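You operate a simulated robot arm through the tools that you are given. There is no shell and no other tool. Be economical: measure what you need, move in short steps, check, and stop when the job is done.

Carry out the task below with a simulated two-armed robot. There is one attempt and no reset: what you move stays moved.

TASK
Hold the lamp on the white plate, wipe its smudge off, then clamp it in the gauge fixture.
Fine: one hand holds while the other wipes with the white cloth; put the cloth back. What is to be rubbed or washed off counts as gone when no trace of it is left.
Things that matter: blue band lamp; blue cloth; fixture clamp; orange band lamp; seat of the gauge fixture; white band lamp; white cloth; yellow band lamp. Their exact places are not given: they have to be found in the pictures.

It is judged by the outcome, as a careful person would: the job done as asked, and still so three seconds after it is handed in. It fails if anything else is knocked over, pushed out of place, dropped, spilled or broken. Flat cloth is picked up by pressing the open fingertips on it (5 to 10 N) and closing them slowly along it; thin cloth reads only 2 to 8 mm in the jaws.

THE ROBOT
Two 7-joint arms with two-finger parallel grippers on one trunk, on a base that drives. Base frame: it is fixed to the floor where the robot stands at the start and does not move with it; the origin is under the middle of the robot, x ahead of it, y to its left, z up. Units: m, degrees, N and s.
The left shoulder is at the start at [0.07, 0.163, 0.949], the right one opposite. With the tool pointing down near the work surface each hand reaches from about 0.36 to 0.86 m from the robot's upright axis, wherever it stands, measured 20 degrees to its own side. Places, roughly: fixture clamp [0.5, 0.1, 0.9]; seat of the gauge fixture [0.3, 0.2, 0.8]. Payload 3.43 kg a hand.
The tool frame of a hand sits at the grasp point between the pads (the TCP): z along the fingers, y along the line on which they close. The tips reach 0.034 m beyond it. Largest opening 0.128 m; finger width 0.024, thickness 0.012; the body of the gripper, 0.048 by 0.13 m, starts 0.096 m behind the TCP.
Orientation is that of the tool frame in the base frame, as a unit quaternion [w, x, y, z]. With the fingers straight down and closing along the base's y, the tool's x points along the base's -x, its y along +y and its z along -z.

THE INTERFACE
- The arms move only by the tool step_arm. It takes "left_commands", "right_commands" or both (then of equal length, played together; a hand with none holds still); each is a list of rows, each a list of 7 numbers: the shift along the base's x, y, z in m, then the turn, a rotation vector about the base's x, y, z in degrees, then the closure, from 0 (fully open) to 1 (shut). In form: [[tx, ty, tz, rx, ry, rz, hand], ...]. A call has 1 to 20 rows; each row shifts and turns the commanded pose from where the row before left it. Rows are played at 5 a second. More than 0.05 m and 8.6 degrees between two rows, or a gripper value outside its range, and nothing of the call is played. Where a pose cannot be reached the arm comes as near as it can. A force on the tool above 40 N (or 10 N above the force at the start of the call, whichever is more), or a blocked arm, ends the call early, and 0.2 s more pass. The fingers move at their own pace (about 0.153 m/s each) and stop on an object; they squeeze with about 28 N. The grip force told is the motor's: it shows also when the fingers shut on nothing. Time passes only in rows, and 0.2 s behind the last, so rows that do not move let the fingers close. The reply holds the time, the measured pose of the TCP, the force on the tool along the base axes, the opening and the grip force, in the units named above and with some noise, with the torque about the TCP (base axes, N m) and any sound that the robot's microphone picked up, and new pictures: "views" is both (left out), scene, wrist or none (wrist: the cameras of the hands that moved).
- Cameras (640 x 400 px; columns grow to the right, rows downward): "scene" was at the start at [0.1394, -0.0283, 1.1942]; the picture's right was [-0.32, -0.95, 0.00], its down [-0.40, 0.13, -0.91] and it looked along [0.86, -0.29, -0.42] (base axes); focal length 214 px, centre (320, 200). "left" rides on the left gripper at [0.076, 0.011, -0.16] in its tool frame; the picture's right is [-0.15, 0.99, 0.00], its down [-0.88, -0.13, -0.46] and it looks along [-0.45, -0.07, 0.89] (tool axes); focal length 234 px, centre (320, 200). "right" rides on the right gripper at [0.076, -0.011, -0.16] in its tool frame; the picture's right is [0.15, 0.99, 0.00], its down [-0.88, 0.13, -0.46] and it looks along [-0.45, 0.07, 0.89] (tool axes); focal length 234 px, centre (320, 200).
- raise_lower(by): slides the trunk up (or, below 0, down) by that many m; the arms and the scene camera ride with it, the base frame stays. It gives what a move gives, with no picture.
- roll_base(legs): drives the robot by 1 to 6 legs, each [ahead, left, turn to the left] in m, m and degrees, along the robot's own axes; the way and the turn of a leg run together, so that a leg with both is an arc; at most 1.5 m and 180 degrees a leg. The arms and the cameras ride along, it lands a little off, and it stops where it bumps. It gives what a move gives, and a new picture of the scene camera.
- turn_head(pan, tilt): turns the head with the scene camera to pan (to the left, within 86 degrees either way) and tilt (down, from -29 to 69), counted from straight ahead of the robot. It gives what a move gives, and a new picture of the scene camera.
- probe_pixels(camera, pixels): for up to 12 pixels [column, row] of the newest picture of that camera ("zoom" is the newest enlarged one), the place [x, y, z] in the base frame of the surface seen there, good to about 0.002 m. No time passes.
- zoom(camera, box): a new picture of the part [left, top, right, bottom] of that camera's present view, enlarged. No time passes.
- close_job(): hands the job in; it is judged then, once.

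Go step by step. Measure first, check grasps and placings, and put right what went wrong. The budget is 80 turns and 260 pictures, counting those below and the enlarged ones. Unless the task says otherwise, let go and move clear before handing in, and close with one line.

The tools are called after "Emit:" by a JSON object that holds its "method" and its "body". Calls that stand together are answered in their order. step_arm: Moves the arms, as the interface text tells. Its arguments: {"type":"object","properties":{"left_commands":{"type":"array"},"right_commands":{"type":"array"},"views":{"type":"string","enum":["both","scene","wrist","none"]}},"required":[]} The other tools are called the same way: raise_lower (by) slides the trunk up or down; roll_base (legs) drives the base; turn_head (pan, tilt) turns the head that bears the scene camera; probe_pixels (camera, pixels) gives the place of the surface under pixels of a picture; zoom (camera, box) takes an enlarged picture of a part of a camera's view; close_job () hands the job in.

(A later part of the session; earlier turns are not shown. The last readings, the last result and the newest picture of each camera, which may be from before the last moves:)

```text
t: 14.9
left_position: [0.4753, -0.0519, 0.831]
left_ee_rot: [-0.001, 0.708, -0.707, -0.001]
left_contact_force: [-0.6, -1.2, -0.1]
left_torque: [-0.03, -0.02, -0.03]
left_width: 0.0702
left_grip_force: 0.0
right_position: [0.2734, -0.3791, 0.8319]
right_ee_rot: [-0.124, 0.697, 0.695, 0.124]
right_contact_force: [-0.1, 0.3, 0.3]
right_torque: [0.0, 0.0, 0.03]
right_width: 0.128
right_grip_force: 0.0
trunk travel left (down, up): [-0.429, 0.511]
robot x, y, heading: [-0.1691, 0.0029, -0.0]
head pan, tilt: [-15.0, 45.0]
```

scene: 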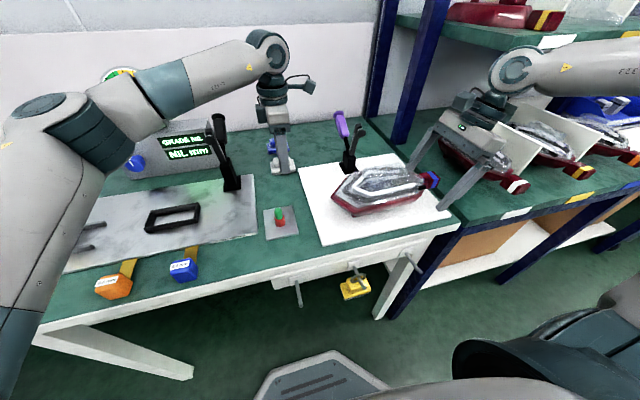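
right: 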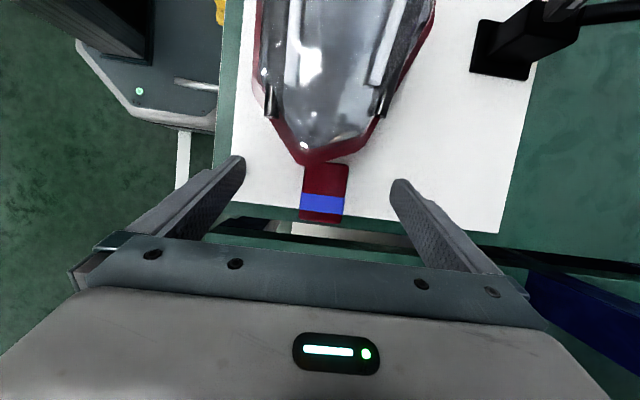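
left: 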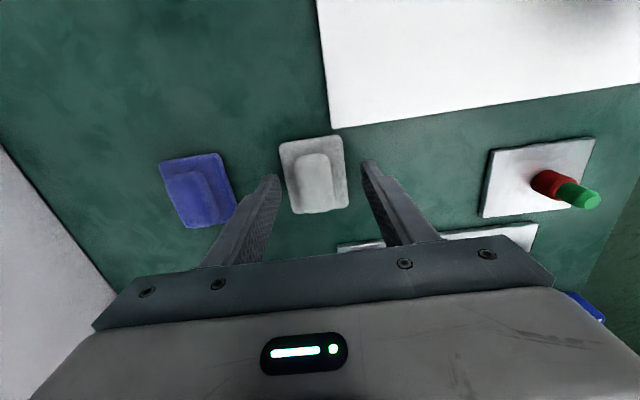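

Everything is aligned; close both hands.

Emit:
{"method": "step_arm", "body": {"left_commands": [[0.003, 0.001, -0.002, 0, 0, 0, 0.5], [0, 0, 0, 0, 0, 0, 0.6], [0, 0, 0, 0, 0, 0, 0.7], [0, 0, 0, 0, 0, 0, 0.8], [0, 0, 0, 0, 0, 0, 0.9], [0, 0, 0, 0, 0, 0, 1]], "right_commands": [[0.001, 0, 0, 0, 0, 0, 0.2], [0, 0, 0, 0, 0, 0, 0.4], [0, 0, 0, 0, 0, 0, 0.6], [0, 0, 0, 0, 0, 0, 0.7], [0, 0, 0, 0, 0, 0, 0.8], [0, 0, 0, 0, 0, 0, 0.9]]}}

```text
t: 16.4
left_position: [0.4786, -0.0516, 0.8281]
left_ee_rot: [0.0, -0.706, 0.708, 0.0]
left_contact_force: [1.0, 0.6, 0.8]
left_torque: [0.01, -0.02, 0.01]
left_width: 0.0287
left_grip_force: 27.5
right_position: [0.2737, -0.3768, 0.8318]
right_ee_rot: [-0.123, 0.697, 0.695, 0.122]
right_contact_force: [0.0, -0.2, 0.2]
right_torque: [0.07, -0.17, -0.07]
right_width: 0.0318
right_grip_force: 28.0
trunk travel left (down, up): [-0.429, 0.511]
robot x, y, heading: [-0.1707, -0.0037, -0.0]
head pan, tilt: [-15.0, 45.0]
```

scene: 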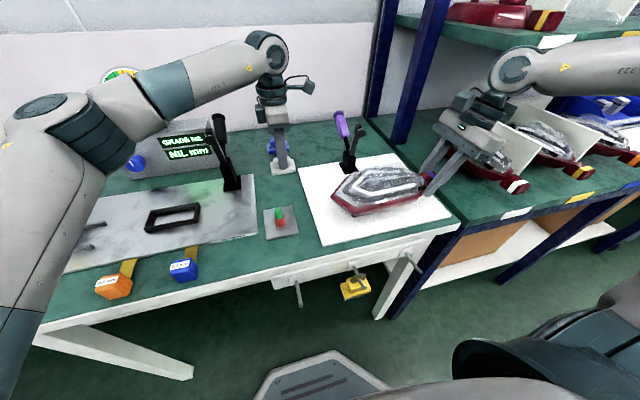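
right: 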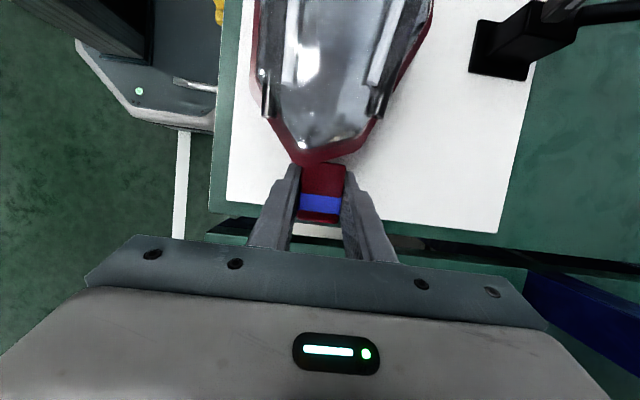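
left: 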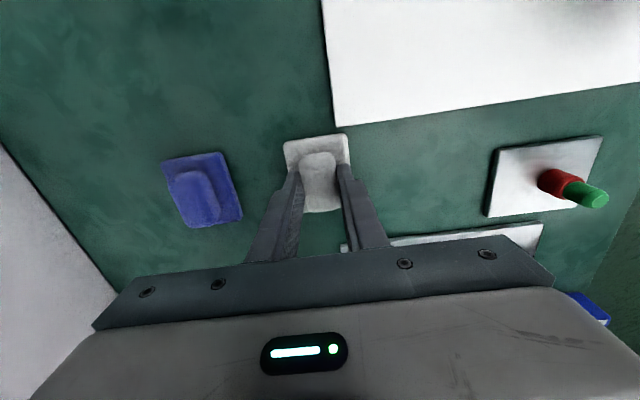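

Both grips hold (28.7 mm cloth, 31.8 mm tail). Lift the cloth, carry it toward the robot, then over the smudge.

Emit:
{"method": "step_arm", "body": {"left_commands": [[0, 0, 0.04, 0, 0, 0, 1], [0, 0, 0.04, 0, 0, 0, 1], [0, 0, 0.04, 0, 0, 0, 1], [0, 0, 0.04, 0, 0, 0, 1], [-0.041, 0, 0, 0, 0, 0, 1], [-0.041, 0, 0, 0, 0, 0, 1], [-0.041, 0, 0, 0, 0, 0, 1], [-0.041, 0, 0, 0, 0, 0, 1], [-0.04, 0, 0, 0, 0, 0, 1], [0, -0.04, 0, 0, 0, 0, 1], [0, -0.04, 0, 0, 0, 0, 1], [0, -0.04, 0, 0, 0, 0, 1], [0, -0.04, -0.01, 0, 0, 0, 1], [0, -0.038, -0.018, 0, 0, 0, 1]]}}

```text
t: 19.4
left_position: [0.2759, -0.2516, 0.956]
left_ee_rot: [0.0, -0.707, 0.707, 0.001]
left_contact_force: [0.0, 0.4, -0.3]
left_torque: [0.01, 0.03, 0.0]
left_width: 0.0
left_grip_force: 27.3
right_position: [0.2742, -0.38, 0.8317]
right_ee_rot: [-0.124, 0.698, 0.695, 0.123]
right_contact_force: [0.6, -1.6, 0.7]
right_torque: [-0.14, 0.02, -0.01]
right_width: 0.0318
right_grip_force: 27.9
trunk travel left (down, up): [-0.429, 0.511]
robot x, y, heading: [-0.1727, -0.003, 0.1]
head pan, tilt: [-15.0, 45.0]
```

scene: 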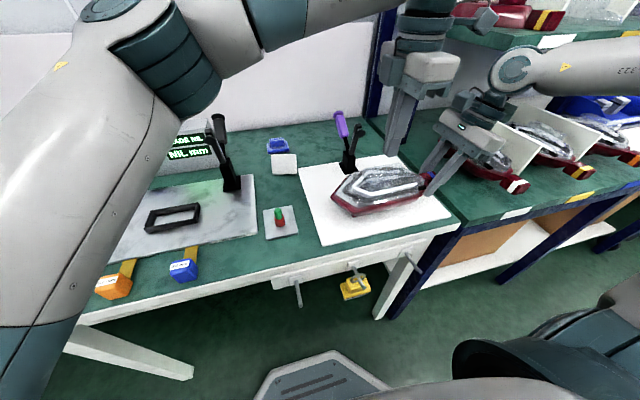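
left: 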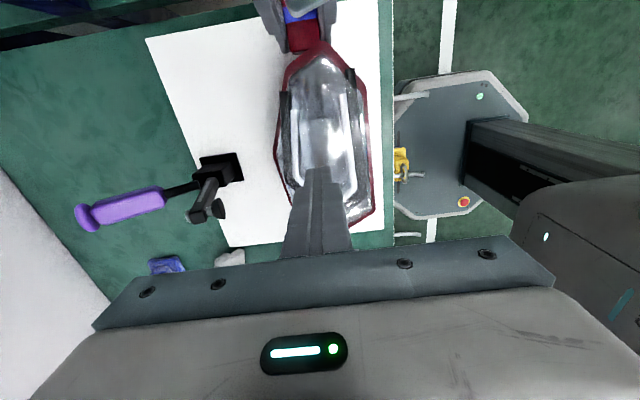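

The left hand is empty (width 0): the cloth slipped out and lies at (285,163). Look at it.

Emit:
{"method": "zoom", "body": {"camera": "scene", "box": [255, 130, 310, 180]}}

Emit:
{"method": "probe_pixels", "body": {"camera": "zoom", "pixels": [[320, 215], [320, 240], [320, 260], [240, 280], [320, 300], [400, 300], [230, 210], [420, 210], [330, 330], [230, 345], [430, 340], [320, 200]]}}

```text
8.00 times, centred on (282, 155) of scene
```

zoom: 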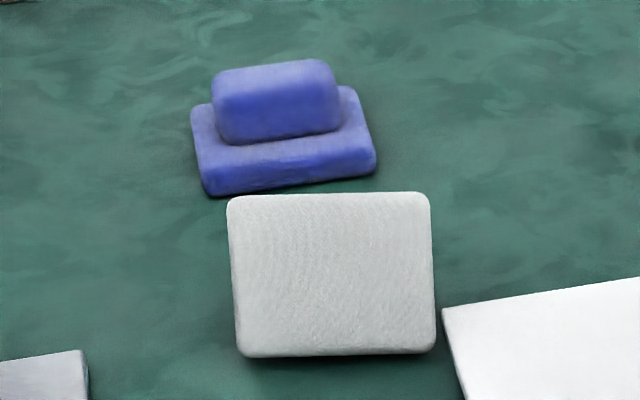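

```text
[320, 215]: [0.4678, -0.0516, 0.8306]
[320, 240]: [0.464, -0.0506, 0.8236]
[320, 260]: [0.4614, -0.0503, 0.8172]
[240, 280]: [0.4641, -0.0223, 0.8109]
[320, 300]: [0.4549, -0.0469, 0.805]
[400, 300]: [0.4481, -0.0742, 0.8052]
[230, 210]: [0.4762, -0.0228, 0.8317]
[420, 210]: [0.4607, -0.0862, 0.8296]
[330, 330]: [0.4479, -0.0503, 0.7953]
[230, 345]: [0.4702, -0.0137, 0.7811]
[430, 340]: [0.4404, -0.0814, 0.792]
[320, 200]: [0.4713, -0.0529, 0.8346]
```

The cloth has rolled back: its underside now faces the robot, tilted about 60°, yawed about −14°. I'll go back, turn the left hand to close along the cloth's length, and take the slab by its ends to right it.

Emit:
{"method": "step_arm", "body": {"left_commands": [[0, 0, 0.03, 0, 0, 0, 0.22], [0, 0.04, 0, 0, 0, -8, 0.22], [0, 0.04, 0, 0, 0, -8, 0.22], [0, 0.04, 0, 0, 0, -8, 0.22], [0, 0.04, 0, 0, 0, -8, 0.22], [0, 0.04, 0, 0, 0, -8, 0.22], [0.03, 0, 0, 0, 0, -8, 0.22], [0.03, 0, 0, 0, 0, -8, 0.22], [0.03, 0, 0, 0, 0, -8, 0.22], [0.03, 0, 0, 0, 0, -8, 0.22], [0.03, 0, 0, 0, 0, -8, 0.22], [0.03, 0, -0.02, 0, 0, -8, 0.22], [0.01, 0, -0.03, 0, 0, -8, 0.22], [0, 0, -0.03, 0, 0, -8, 0.22]]}}

```text
t: 22.4
left_position: [0.4656, -0.0491, 0.909]
left_ee_rot: [0.0, 0.124, 0.992, 0.0]
left_contact_force: [0.7, 0.7, 0.3]
left_torque: [0.03, -0.02, -0.03]
left_width: 0.0998
left_grip_force: 0.2
right_position: [0.2746, -0.3784, 0.833]
right_ee_rot: [-0.124, 0.698, 0.695, 0.123]
right_contact_force: [1.0, 0.0, 0.5]
right_torque: [-0.27, -0.07, -0.05]
right_width: 0.0318
right_grip_force: 28.1
trunk travel left (down, up): [-0.429, 0.511]
robot x, y, heading: [-0.171, 0.0003, -0.2]
head pan, tilt: [-15.0, 45.0]
```

scene: 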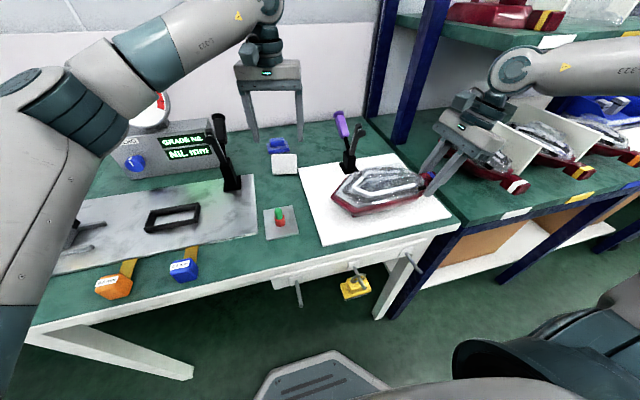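
left: 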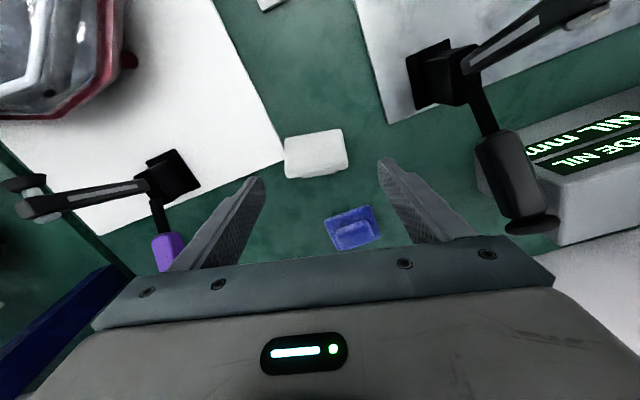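

Emit:
{"method": "zoom", "body": {"camera": "left", "box": [270, 115, 370, 190]}}

Emit:
{"method": "probe_pixels", "body": {"camera": "zoom", "pixels": [[100, 180], [480, 130], [290, 130], [290, 200], [290, 270], [290, 330], [110, 350], [490, 310], [290, 355], [490, 220], [100, 260]]}}

```text
5.33 times, centred on (320, 152) of left
```

zoom: 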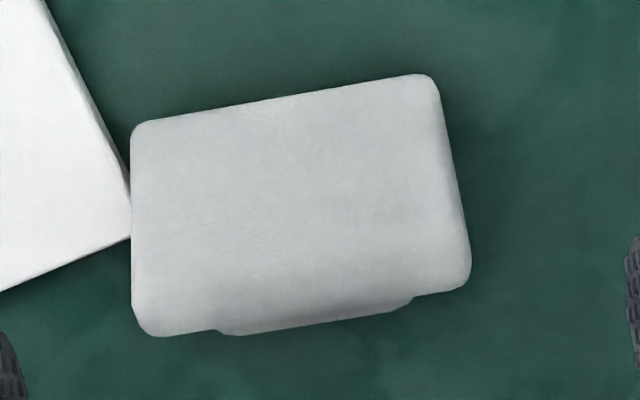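

```text
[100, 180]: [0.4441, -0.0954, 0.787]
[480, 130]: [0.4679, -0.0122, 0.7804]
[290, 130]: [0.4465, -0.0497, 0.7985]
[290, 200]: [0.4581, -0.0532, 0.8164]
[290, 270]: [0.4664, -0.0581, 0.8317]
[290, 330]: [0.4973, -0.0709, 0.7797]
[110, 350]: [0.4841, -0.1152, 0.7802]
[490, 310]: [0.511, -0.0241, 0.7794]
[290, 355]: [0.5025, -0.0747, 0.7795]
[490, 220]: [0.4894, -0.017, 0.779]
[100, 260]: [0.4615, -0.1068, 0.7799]
```

The slab is aligned with the fingers. Lower and close slowly.

Emit:
{"method": "step_arm", "body": {"left_commands": [[0, -0.004, -0.03, 0, 0, 0, 0.22], [0, 0, -0.03, 0, 0, 0, 0.22], [0, 0, -0.019, 0, 0, 0, 0.22], [0, 0, 0, 0, 0, 0, 0.3], [0, 0, 0, 0, 0, 0, 0.36], [0, 0, 0, 0, 0, 0, 0.42], [0, 0, 0, 0, 0, 0, 0.48], [0, 0, 0, 0, 0, 0, 0.55], [0, 0, 0, 0, 0, 0, 0.6], [0, 0, 0.01, 0, 0, 0, 0.6], [0, 0, 0.01, 0, 0, 0, 0.6]]}}

```text
t: 24.8
left_position: [0.4657, -0.0532, 0.852]
left_ee_rot: [0.001, 0.123, 0.992, 0.0]
left_contact_force: [0.1, 0.2, -0.3]
left_torque: [-0.01, 0.02, 0.01]
left_width: 0.0689
left_grip_force: 28.1
right_position: [0.2744, -0.3783, 0.8328]
right_ee_rot: [-0.124, 0.697, 0.695, 0.123]
right_contact_force: [-0.1, 0.3, 0.3]
right_torque: [-0.01, -0.06, -0.06]
right_width: 0.0318
right_grip_force: 27.9
trunk travel left (down, up): [-0.429, 0.511]
robot x, y, heading: [-0.1765, -0.0003, -0.1]
head pan, tilt: [-15.0, 45.0]
```

scene: 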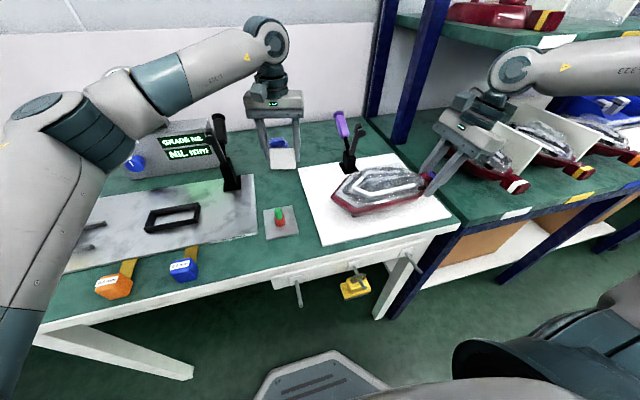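
left: 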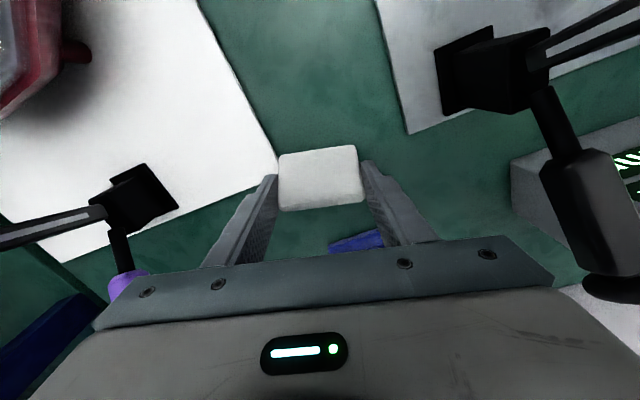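

The cloth is held (68.9 mm) and lifted, but it is upside-down by about 120°. I'll raise it, yaw slightly away from the button, and pitch the hand −60° to bring it round.

Emit:
{"method": "step_arm", "body": {"left_commands": [[0, 0, 0.03, 0, 0, 0, 0.6], [0, 0, 0.03, 0, 0, 8, 0.6], [0, 0, 0.03, 0, 0, 8, 0.6], [0, 0, 0.02, 0, 0, 8, 0.6], [0, 0, 0, 1.445, -8.37, 0, 0.6], [0, 0, 0, 1.445, -8.37, 0, 0.6], [0, 0, 0, 1.445, -8.37, 0, 0.6], [0, 0, 0, 1.445, -8.37, 0, 0.6], [0, 0, 0, 1.445, -8.37, 0, 0.6], [0, 0, 0, 1.445, -8.37, 0, 0.6], [0, 0, 0, 1.445, -8.37, 0, 0.6]]}}

Emit:
{"method": "zoom", "body": {"camera": "scene", "box": [200, 60, 380, 190]}}

```text
t: 27.1
left_position: [0.4635, -0.0552, 0.962]
left_ee_rot: [0.495, -0.075, 0.865, 0.042]
left_contact_force: [-0.1, -0.1, -0.7]
left_torque: [0.03, 0.0, -0.02]
left_width: 0.0688
left_grip_force: 27.5
right_position: [0.2743, -0.3785, 0.8325]
right_ee_rot: [-0.123, 0.698, 0.695, 0.123]
right_contact_force: [-0.2, -1.4, 0.6]
right_torque: [-0.15, 0.01, 0.0]
right_width: 0.0319
right_grip_force: 27.8
trunk travel left (down, up): [-0.429, 0.511]
robot x, y, heading: [-0.1744, -0.001, 0.1]
head pan, tilt: [-15.0, 45.0]
```

scene: 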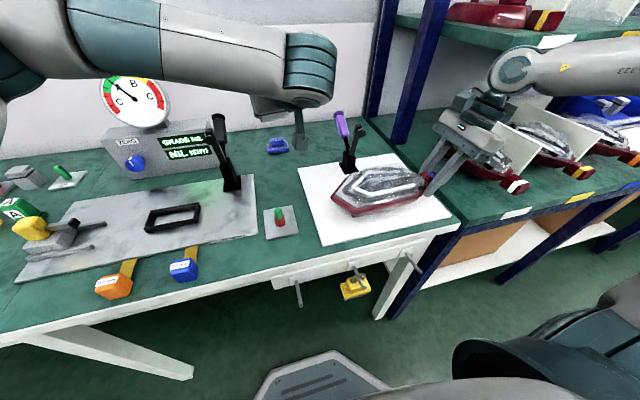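
left: 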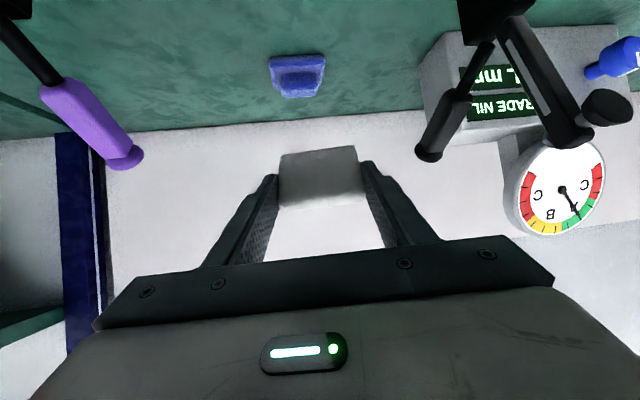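

```text
3.08 times, centred on (290, 125) of scene
```

zoom: 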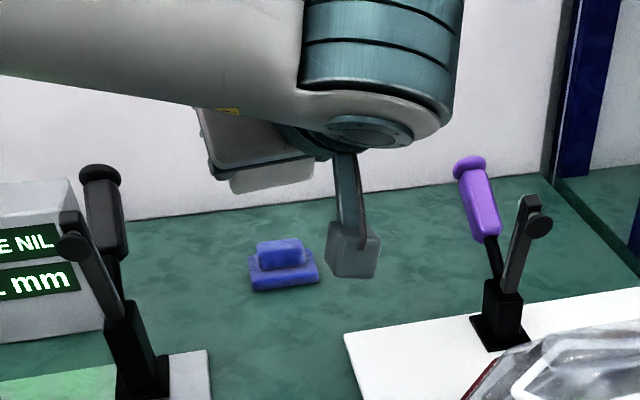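

The cloth now hangs with its underside facing down toward the robot. Lower it so its edge meets the table and it swings flat.

Emit:
{"method": "step_arm", "body": {"left_commands": [[0, 0, -0.04, 0, 0, 0, 0.6], [0, 0, -0.04, 0, 0, 0, 0.6], [0, 0, -0.035, 0, 0, 0, 0.6], [0, 0, -0.015, 0, 0, 0, 0.6], [0, 0, -0.008, 0, 0, 0, 0.6], [0, 0, -0.006, 0, 0, 0, 0.6]]}}

Emit:
{"method": "zoom", "body": {"camera": "scene", "box": [230, 90, 350, 190]}}

```text
t: 28.6
left_position: [0.4655, -0.0516, 0.8234]
left_ee_rot: [0.499, -0.077, 0.862, 0.041]
left_contact_force: [0.9, 2.1, 27.3]
left_torque: [0.67, -0.75, 0.05]
left_width: 0.0685
left_grip_force: 27.9
right_position: [0.2721, -0.3776, 0.8337]
right_ee_rot: [-0.122, 0.698, 0.695, 0.124]
right_contact_force: [0.2, -0.2, 0.2]
right_torque: [-0.4, -0.02, -0.04]
right_width: 0.0319
right_grip_force: 28.1
trunk travel left (down, up): [-0.429, 0.511]
robot x, y, heading: [-0.1741, -0.0039, -0.1]
head pan, tilt: [-15.0, 45.0]
```

scene: 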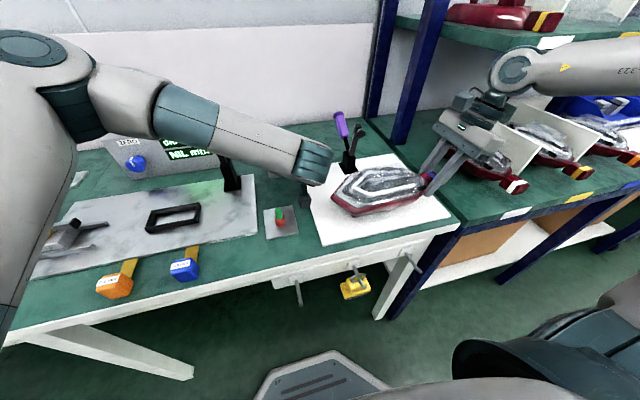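
left: 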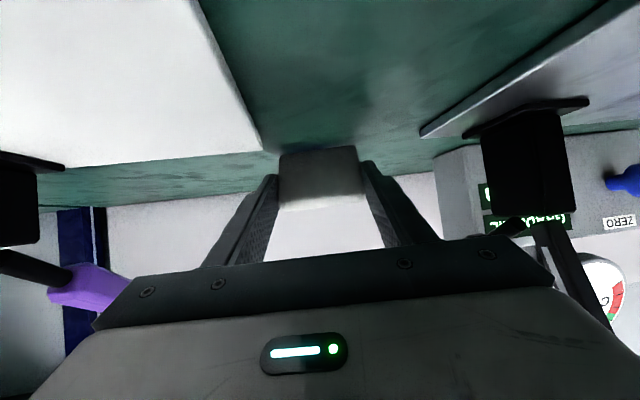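

```text
4.00 times, centred on (290, 140) of scene
```

zoom: 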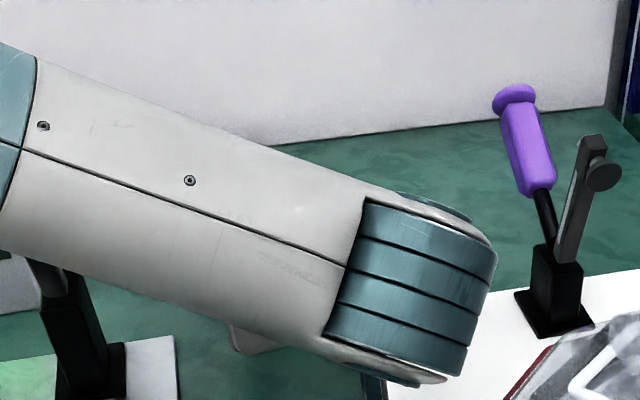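

The cloth is stiff in the grip and its edge presses on the table (27 N). Ease off, pitch another 8°, touch down lightly.

Emit:
{"method": "step_arm", "body": {"left_commands": [[0, 0, 0.012, 0, 0, 0, 0.6], [0, 0, 0, 1.445, -8.37, 0, 0.6], [0, 0, -0.006, 0, 0, 0, 0.6], [0, 0, -0.004, 0, 0, 0, 0.6]], "views": "wrist"}}

```text
t: 29.6
left_position: [0.4651, -0.0518, 0.8192]
left_ee_rot: [0.557, -0.071, 0.826, 0.047]
left_contact_force: [-1.0, -0.7, -0.8]
left_torque: [0.02, -0.01, 0.0]
left_width: 0.0686
left_grip_force: 28.5
right_position: [0.2742, -0.3785, 0.832]
right_ee_rot: [-0.122, 0.698, 0.695, 0.123]
right_contact_force: [0.3, -0.3, -0.6]
right_torque: [0.06, -0.08, -0.05]
right_width: 0.0317
right_grip_force: 28.0
trunk travel left (down, up): [-0.429, 0.511]
robot x, y, heading: [-0.1687, -0.0031, -0.3]
head pan, tilt: [-15.0, 45.0]
```

left: 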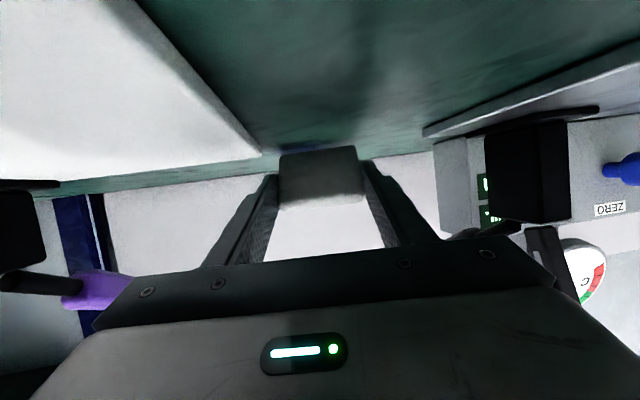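

No contact yet at 0.819; lower 5 mm and let go.

Emit:
{"method": "step_arm", "body": {"left_commands": [[0, 0, -0.003, 0, 0, 0, 0.6], [0, 0, -0.002, 0, 0, 0, 0.6], [0, 0, 0, 0, 0, 0, 0.35], [0, 0, 0, 0, 0, 0, 0.2], [0, 0, 0, 0, 0, 0, 0.2], [0, 0, 0, 0, 0, 0, 0.2]], "views": "wrist"}}

```text
t: 30.9
left_position: [0.465, -0.0527, 0.815]
left_ee_rot: [0.557, -0.071, 0.826, 0.046]
left_contact_force: [0.4, 0.5, 0.1]
left_torque: [0.01, -0.02, 0.0]
left_width: 0.1024
left_grip_force: 0.1
right_position: [0.2741, -0.3796, 0.8322]
right_ee_rot: [-0.123, 0.697, 0.695, 0.123]
right_contact_force: [0.3, -0.1, -0.1]
right_torque: [0.01, -0.08, 0.01]
right_width: 0.0318
right_grip_force: 27.4
trunk travel left (down, up): [-0.429, 0.511]
robot x, y, heading: [-0.1744, -0.0002, -0.1]
head pan, tilt: [-15.0, 45.0]
```

left: 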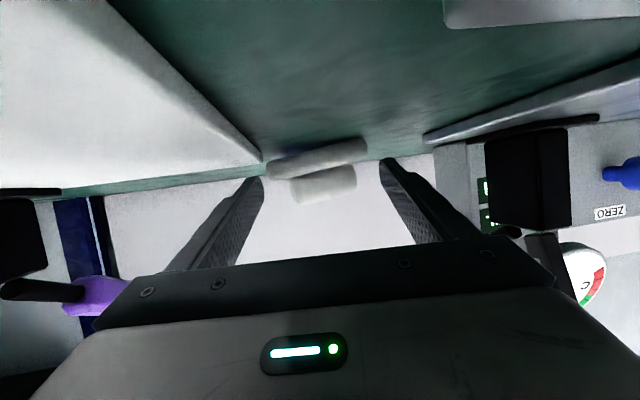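

The cloth is flat with its bump up. Lift straight up and bring the hand vertical again.

Emit:
{"method": "step_arm", "body": {"left_commands": [[0, 0, 0.03, 0, 0, 0, 0.2], [0, 0, 0.04, 0, 0, 0, 0.2], [0, 0, 0.04, 0, 0, 0, 0.2], [0, 0, 0.02, -1.445, 8.37, 0, 0.2], [0, 0, 0, -1.445, 8.37, 0, 0.2], [0, 0, 0, -1.445, 8.37, 0, 0.2], [0, 0, 0, -1.445, 8.37, 0, 0.2], [0, 0, 0, -1.445, 8.37, 0, 0.2], [0, 0, 0, -1.445, 8.37, 0, 0.2], [0, 0, 0, -1.445, 8.37, 0, 0.2], [0, 0, 0, -1.445, 8.37, 0, 0.2], [0.01, 0, -0.03, 0, 0, 0, 0.2]]}}

Emit:
{"method": "zoom", "body": {"camera": "left", "box": [240, 100, 400, 200]}}

Emit:
{"method": "probe_pixels", "body": {"camera": "zoom", "pixels": [[320, 100], [320, 130], [320, 160], [320, 200], [320, 230], [320, 260], [220, 180], [420, 180]]}}

```text
t: 33.5
left_position: [0.4761, -0.052, 0.915]
left_ee_rot: [0.0, -0.087, 0.996, 0.001]
left_contact_force: [-1.0, 0.2, -0.8]
left_torque: [-0.01, 0.02, -0.02]
left_width: 0.1026
left_grip_force: 0.1
right_position: [0.2748, -0.3788, 0.8314]
right_ee_rot: [-0.124, 0.698, 0.695, 0.123]
right_contact_force: [0.3, 0.9, 0.5]
right_torque: [-0.43, 0.05, -0.02]
right_width: 0.0317
right_grip_force: 27.8
trunk travel left (down, up): [-0.429, 0.511]
robot x, y, heading: [-0.1743, 0.0006, -0.4]
head pan, tilt: [-15.0, 45.0]
```

scene: 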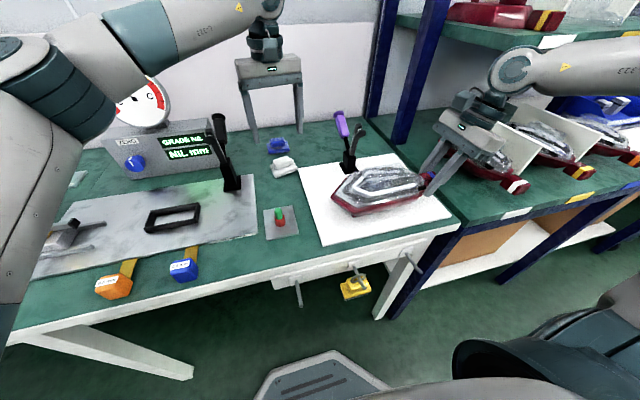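
left: 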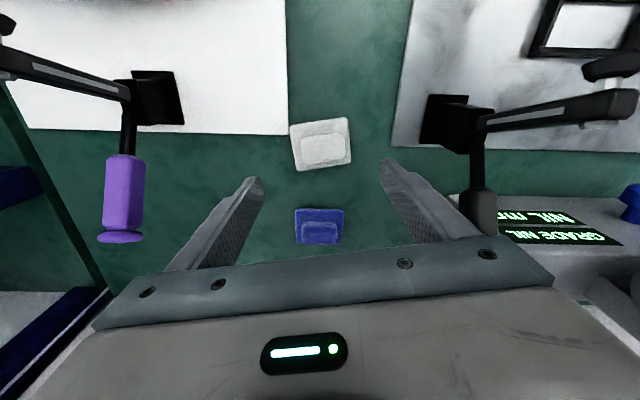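

```text
4.00 times, centred on (320, 150) of left
```

zoom: 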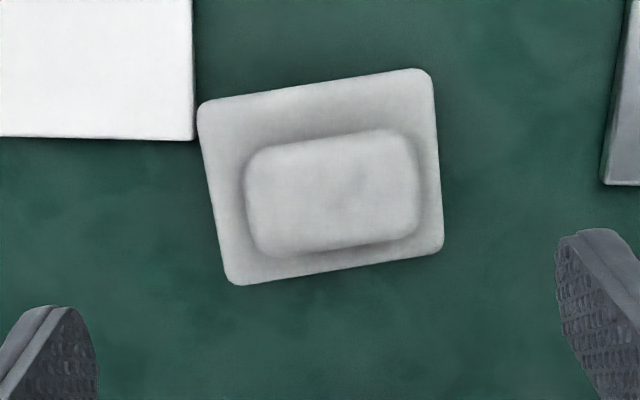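

```text
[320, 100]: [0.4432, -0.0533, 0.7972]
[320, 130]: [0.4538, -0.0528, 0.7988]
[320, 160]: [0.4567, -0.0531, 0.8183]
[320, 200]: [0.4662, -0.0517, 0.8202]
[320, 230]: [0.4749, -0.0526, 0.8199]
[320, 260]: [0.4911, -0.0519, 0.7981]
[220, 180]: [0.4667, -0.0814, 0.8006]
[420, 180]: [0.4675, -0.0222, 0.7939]
```

The cloth is upright at (0.466,-0.052), slightly yawed like the hand. I'll grip the bump by its ends (along y), press lightly, close slowly and lift just 1 cm.

Emit:
{"method": "step_arm", "body": {"left_commands": [[-0.01, 0, -0.03, 0, 0, 0, 0.4], [0, 0, -0.03, 0, 0, 0, 0.48], [0, 0, -0.018, 0, 0, 0, 0.48], [0, 0, -0.005, 0, 0, 0, 0.48], [0, 0, -0.003, 0, 0, 0, 0.5]], "views": "wrist"}}

```text
t: 34.8
left_position: [0.4667, -0.0545, 0.8279]
left_ee_rot: [0.0, -0.086, 0.996, 0.0]
left_contact_force: [0.8, 0.0, 0.7]
left_torque: [0.02, 0.01, -0.04]
left_width: 0.0642
left_grip_force: 0.1
right_position: [0.2742, -0.379, 0.8318]
right_ee_rot: [-0.123, 0.698, 0.695, 0.122]
right_contact_force: [0.6, 0.1, -0.6]
right_torque: [0.03, -0.06, 0.02]
right_width: 0.0318
right_grip_force: 27.9
trunk travel left (down, up): [-0.429, 0.511]
robot x, y, heading: [-0.1717, -0.0, 0.2]
head pan, tilt: [-15.0, 45.0]
```

left: 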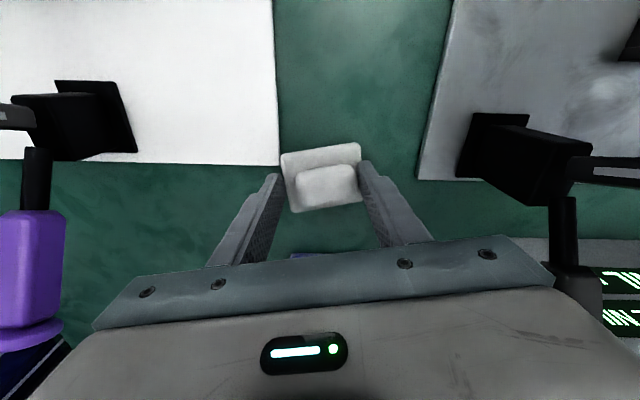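

Raise 4 mm, narrow to the bump, press down lightly, then close.

Emit:
{"method": "step_arm", "body": {"left_commands": [[0, 0.001, 0.006, 0, 0, 0, 0.5], [0, 0, 0, 0, 0, 0, 0.55], [0, 0, -0.003, 0, 0, 0, 0.56], [0, 0, -0.003, 0, 0, 0, 0.56], [0, 0, -0.001, 0, 0, 0, 0.56]], "views": "wrist"}}

```text
t: 36.0
left_position: [0.4647, -0.0518, 0.8278]
left_ee_rot: [0.0, -0.086, 0.996, 0.0]
left_contact_force: [0.5, 0.3, -0.2]
left_torque: [0.04, 0.01, -0.01]
left_width: 0.0563
left_grip_force: 0.0
right_position: [0.2749, -0.379, 0.8331]
right_ee_rot: [-0.124, 0.697, 0.696, 0.122]
right_contact_force: [-1.1, 0.4, 1.0]
right_torque: [0.04, -0.06, 0.01]
right_width: 0.0318
right_grip_force: 28.3
trunk travel left (down, up): [-0.429, 0.511]
robot x, y, heading: [-0.1701, 0.0015, 0.2]
head pan, tilt: [-15.0, 45.0]
```

left: 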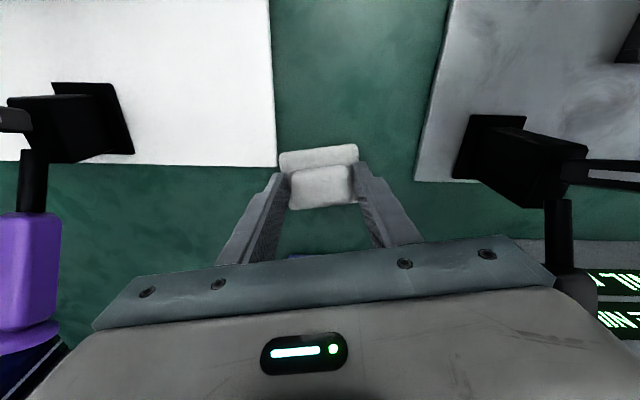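

Emit:
{"method": "step_arm", "body": {"left_commands": [[0, 0, -0.002, 0, 0, 0, 0.56], [0, 0, -0.001, 0, 0, 0, 0.56], [0, 0, 0, 0, 0, 0, 0.58], [0, 0, 0, 0, 0, 0, 0.6], [0, 0, 0, 0, 0, 0, 0.65], [0, 0, 0, 0, 0, 0, 0.7], [0, 0, 0.003, 0, 0, 0, 0.7], [0, 0, 0.004, 0, 0, 0, 0.7], [0, 0, 0.005, 0, 0, 0, 0.7]]}}

Emit:
{"method": "zoom", "body": {"camera": "scene", "box": [230, 120, 330, 190]}}

```text
t: 38.0
left_position: [0.4659, -0.0524, 0.8368]
left_ee_rot: [0.0, -0.086, 0.996, -0.001]
left_contact_force: [0.1, 1.3, -0.1]
left_torque: [0.05, -0.01, -0.03]
left_width: 0.0488
left_grip_force: 27.6
right_position: [0.2746, -0.3776, 0.8323]
right_ee_rot: [-0.122, 0.698, 0.695, 0.124]
right_contact_force: [-0.3, 1.4, 0.1]
right_torque: [-0.08, 0.02, 0.02]
right_width: 0.0319
right_grip_force: 27.9
trunk travel left (down, up): [-0.429, 0.511]
robot x, y, heading: [-0.1677, 0.002, -0.1]
head pan, tilt: [-15.0, 45.0]
```

scene: 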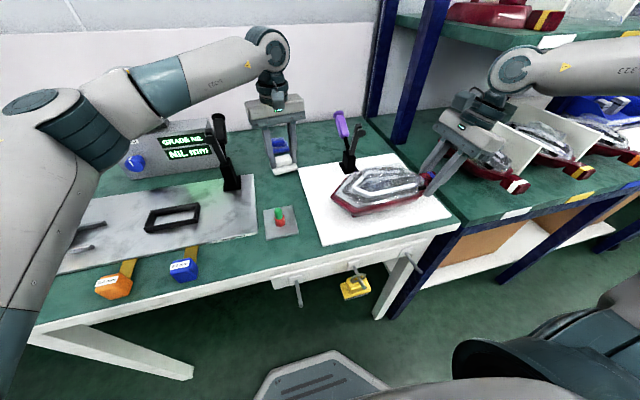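
left: 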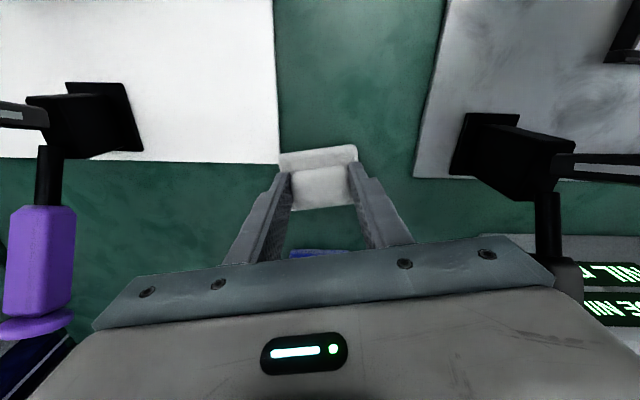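

```text
5.71 times, centred on (280, 155) of scene
```

zoom: 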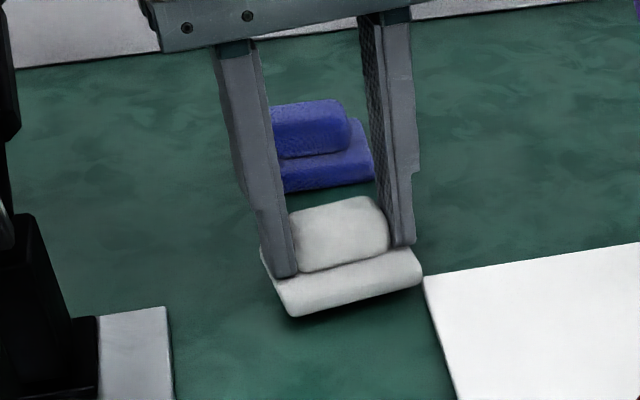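

The cloth is held (48.8 mm) and hanging level. Raise it gently and carry it to in front of the lamp side.

Emit:
{"method": "step_arm", "body": {"left_commands": [[0, 0, 0.015, 0, 0, 0, 0.7], [0, 0, 0.02, 0, 0, 0, 0.7], [0, 0, 0.025, 0, 0, 0, 0.7], [0, 0, 0.025, 0, 0, 0, 0.7], [0, 0, 0.025, 0, 0, 0, 0.7], [0, 0, 0.025, 0, 0, 0, 0.7], [0, 0, 0.015, 0, 0, -5, 0.7], [-0.02, 0, 0, 0, 0, -5, 0.7], [-0.03, 0, 0, 0, 0, 0, 0.7], [-0.03, 0, 0, 0, 0, 0, 0.7], [-0.03, 0, 0, 0, 0, 0, 0.7], [-0.03, 0, 0, 0, 0, 0, 0.7], [-0.03, 0, 0, 0, 0, 0, 0.7], [-0.022, 0, 0, 0, 0, 0, 0.7], [0, -0.015, 0, 0, 0, 0, 0.7], [0, -0.03, 0, 0, 0, 0, 0.7], [0, -0.03, 0, 0, 0, 0, 0.7], [0, -0.03, 0, 0, 0, 0, 0.7]]}}

```text
t: 41.8
left_position: [0.2749, -0.1567, 0.9863]
left_ee_rot: [0.0, 0.0, 1.0, 0.001]
left_contact_force: [-0.1, -0.2, -0.5]
left_torque: [-0.01, -0.03, -0.01]
left_width: 0.0489
left_grip_force: 28.0
right_position: [0.2742, -0.3795, 0.8323]
right_ee_rot: [-0.123, 0.698, 0.695, 0.123]
right_contact_force: [-0.6, -2.3, 0.8]
right_torque: [-0.09, 0.01, 0.06]
right_width: 0.0317
right_grip_force: 28.3
trunk travel left (down, up): [-0.429, 0.511]
robot x, y, heading: [-0.1714, -0.0011, -0.1]
head pan, tilt: [-15.0, 45.0]
```

scene: 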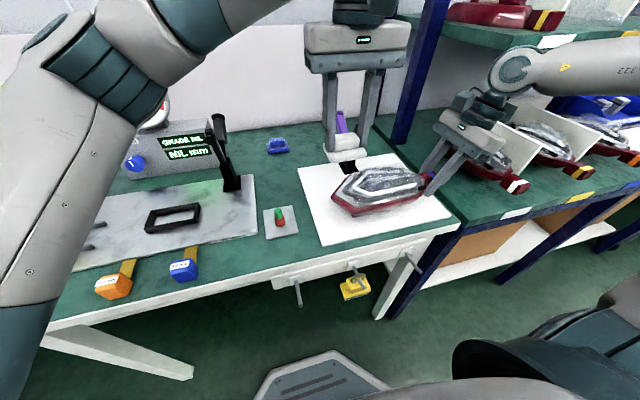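
left: 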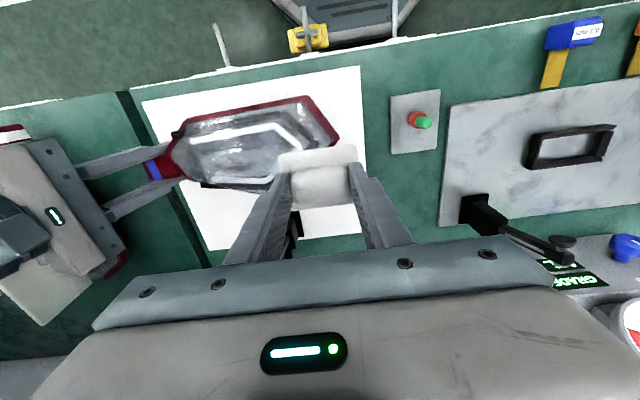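

The cloth is secure. Zoom for its tilt, and move over the smudge, descending carefully.

Emit:
{"method": "step_arm", "body": {"left_commands": [[0, -0.03, 0, 0, 0, 0, 0.7], [0, -0.03, 0, 0, 0, 0, 0.7], [0, -0.033, -0.01, 0, 0, 0, 0.7], [0, 0, -0.02, 0, 0, 0, 0.7], [0, 0, -0.015, 0, 0, 0, 0.7], [0, 0, -0.005, 0, 0, 0, 0.7]]}}

Emit:
{"method": "zoom", "body": {"camera": "scene", "box": [310, 110, 470, 220]}}

```text
t: 43.1
left_position: [0.2754, -0.2496, 0.9381]
left_ee_rot: [0.0, 0.0, 1.0, 0.0]
left_contact_force: [0.3, -0.3, 0.2]
left_torque: [-0.01, -0.01, 0.03]
left_width: 0.0492
left_grip_force: 28.3
right_position: [0.2751, -0.3775, 0.8321]
right_ee_rot: [-0.123, 0.698, 0.695, 0.122]
right_contact_force: [0.0, 1.8, 0.3]
right_torque: [-0.11, -0.08, -0.01]
right_width: 0.0319
right_grip_force: 28.1
trunk travel left (down, up): [-0.429, 0.511]
robot x, y, heading: [-0.1705, 0.0006, -0.1]
head pan, tilt: [-15.0, 45.0]
```

scene: 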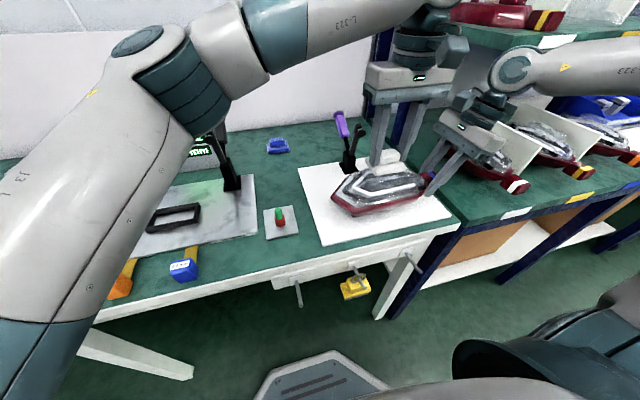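
left: 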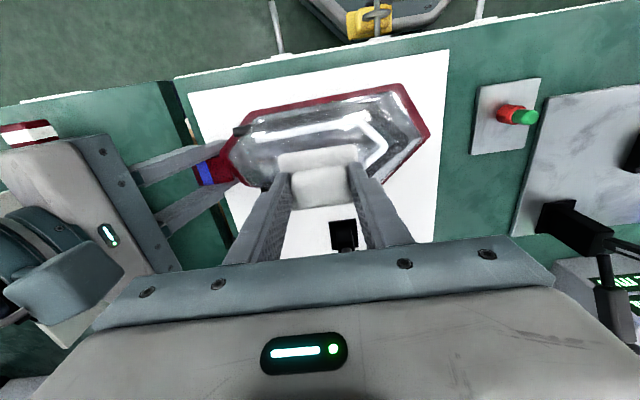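

```text
3.64 times, centred on (390, 165) of scene
```

zoom: 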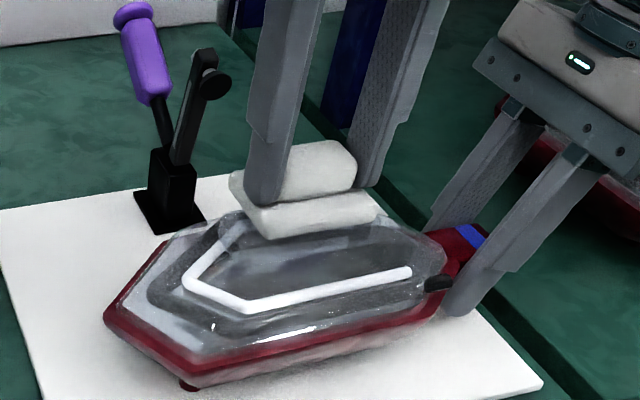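

Cloth just above the lens. Lower in 2 mm steps for contact.

Emit:
{"method": "step_arm", "body": {"left_commands": [[0, 0, -0.002, 0, 0, 0, 0.7], [0, 0, -0.002, 0, 0, 0, 0.7], [0, 0, -0.002, 0, 0, 0, 0.7], [0, 0, -0.001, 0, 0, 0, 0.7]], "views": "none"}}

```text
t: 44.1
left_position: [0.2737, -0.25, 0.9359]
left_ee_rot: [0.002, -0.001, 1.0, -0.003]
left_contact_force: [0.1, -0.5, 9.8]
left_torque: [0.29, 0.06, 0.02]
left_width: 0.0488
left_grip_force: 28.1
right_position: [0.2746, -0.3786, 0.8333]
right_ee_rot: [-0.123, 0.697, 0.695, 0.123]
right_contact_force: [-0.7, -0.9, 5.8]
right_torque: [0.56, 0.16, 0.0]
right_width: 0.032
right_grip_force: 28.1
trunk travel left (down, up): [-0.429, 0.511]
robot x, y, heading: [-0.1701, 0.0013, -0.1]
head pan, tilt: [-15.0, 45.0]
stopped in row 4 (left hand): the force on the tool passed its limit (the readings are from after the stop); the commanded pose is now the measured one
```

Contact with about 10 N. Wipe back and forth along x and along y.

Emit:
{"method": "step_arm", "body": {"left_commands": [[0.008, 0, 0, 0, 0, 0, 0.7], [0.008, 0, 0, 0, 0, 0, 0.7], [-0.01, 0, 0, 0, 0, 0, 0.7], [-0.01, 0, 0, 0, 0, 0, 0.7], [-0.01, 0, 0, 0, 0, 0, 0.7], [0.01, 0.005, 0, 0, 0, 0, 0.7], [0.01, 0.005, 0, 0, 0, 0, 0.7], [0.01, 0, 0, 0, 0, 0, 0.7], [-0.01, 0, 0, 0, 0, 0, 0.7], [-0.01, 0, 0, 0, 0, 0, 0.7], [-0.01, 0, 0, 0, 0, 0, 0.7], [0.01, -0.01, 0, 0, 0, 0, 0.7], [0.01, -0.01, 0, 0, 0, 0, 0.7], [0.01, 0, 0, 0, 0, 0, 0.7], [-0.01, 0, 0, 0, 0, 0, 0.7], [-0.01, 0, 0, 0, 0, 0, 0.7], [-0.01, 0, 0, 0, 0, 0, 0.7], [0.01, 0.005, 0, 0, 0, 0, 0.7], [0.01, 0.005, 0, 0, 0, 0, 0.7], [0, 0, 0, 0, 0, 0, 0.7]], "views": "none"}}

```text
t: 48.3
left_position: [0.2775, -0.2483, 0.9354]
left_ee_rot: [0.002, 0.0, 1.0, -0.003]
left_contact_force: [-8.3, -3.3, 17.2]
left_torque: [0.04, 0.51, 0.1]
left_width: 0.049
left_grip_force: 27.8
right_position: [0.2725, -0.3778, 0.8319]
right_ee_rot: [-0.122, 0.698, 0.695, 0.123]
right_contact_force: [3.3, 4.7, 0.1]
right_torque: [0.61, 0.01, -0.32]
right_width: 0.0317
right_grip_force: 28.4
trunk travel left (down, up): [-0.429, 0.511]
robot x, y, heading: [-0.1722, 0.0019, 0.1]
head pan, tilt: [-15.0, 45.0]
```

Full wipe done with 17 N. Lift and move aside to inspect.

Emit:
{"method": "step_arm", "body": {"left_commands": [[0, 0, 0.03, 0, 0, 0, 0.7], [0, 0.03, 0.03, 0, 0, 0, 0.7], [0, 0.03, 0.02, 0, 0, 0, 0.7], [0, 0.03, 0, 0, 0, 0, 0.7], [0, 0.03, 0, 0, 0, 0, 0.7]], "views": "wrist"}}

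Emit:
{"method": "zoom", "body": {"camera": "left", "box": [120, 100, 300, 200]}}

Emit:
{"method": "zoom", "body": {"camera": "scene", "box": [325, 155, 445, 225]}}

```text
t: 49.5
left_position: [0.2791, -0.1267, 1.0154]
left_ee_rot: [0.002, 0.0, 1.0, -0.003]
left_contact_force: [-1.0, 0.0, 0.1]
left_torque: [-0.02, 0.04, -0.04]
left_width: 0.0487
left_grip_force: 27.9
right_position: [0.2743, -0.3782, 0.8318]
right_ee_rot: [-0.123, 0.698, 0.695, 0.123]
right_contact_force: [-0.3, -0.6, 7.4]
right_torque: [0.47, -0.13, -0.03]
right_width: 0.032
right_grip_force: 27.1
trunk travel left (down, up): [-0.429, 0.511]
robot x, y, heading: [-0.171, 0.0002, 0.1]
head pan, tilt: [-15.0, 45.0]
```

left: 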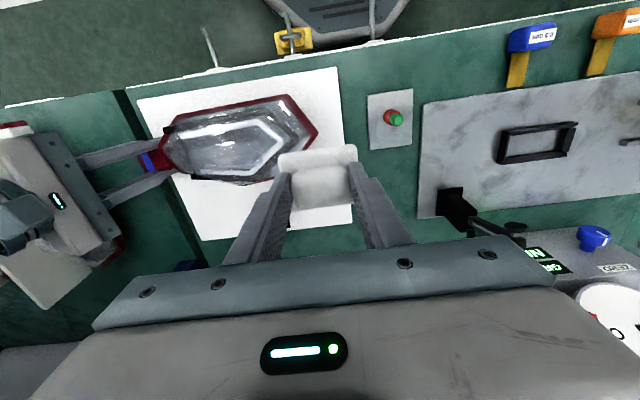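

```text
3.56 times, centred on (210, 150) of left
```

zoom: 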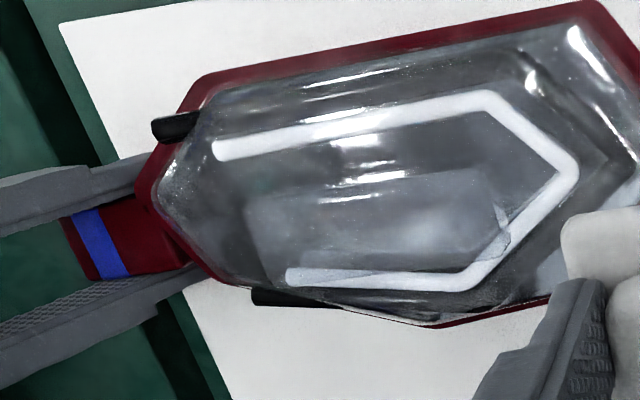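

```text
5.33 times, centred on (385, 190) of scene
```

zoom: 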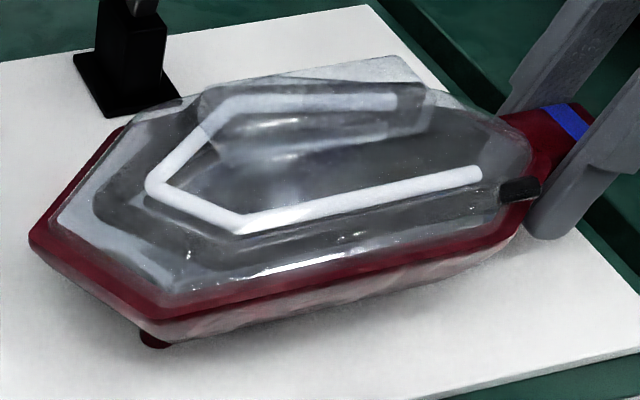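

Emit:
{"method": "zoom", "body": {"camera": "left", "box": [180, 135, 270, 190]}}

Emit:
{"method": "zoom", "body": {"camera": "right", "box": [240, 0, 440, 125]}}

```text
7.11 times, centred on (225, 162) of left
```

zoom: 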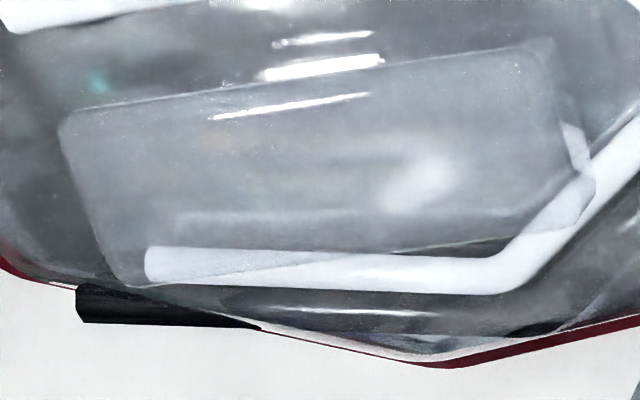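

```text
3.20 times, centred on (340, 62) of right
```

zoom: 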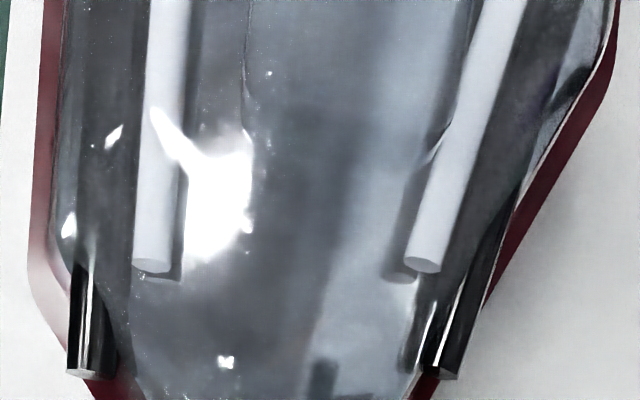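

Emit:
{"method": "zoom", "body": {"camera": "left", "box": [196, 145, 250, 175]}}

```text
11.85 times, centred on (223, 160) of left
```

zoom: 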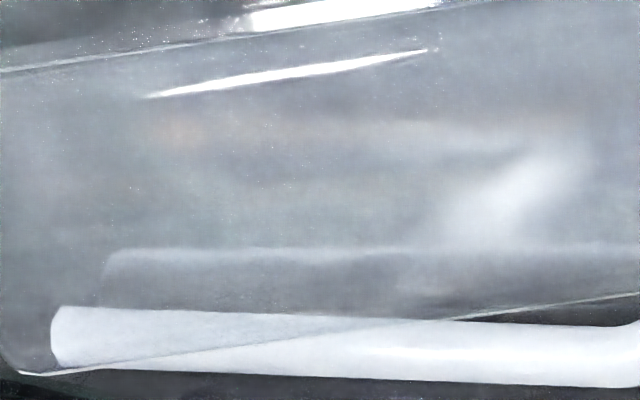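

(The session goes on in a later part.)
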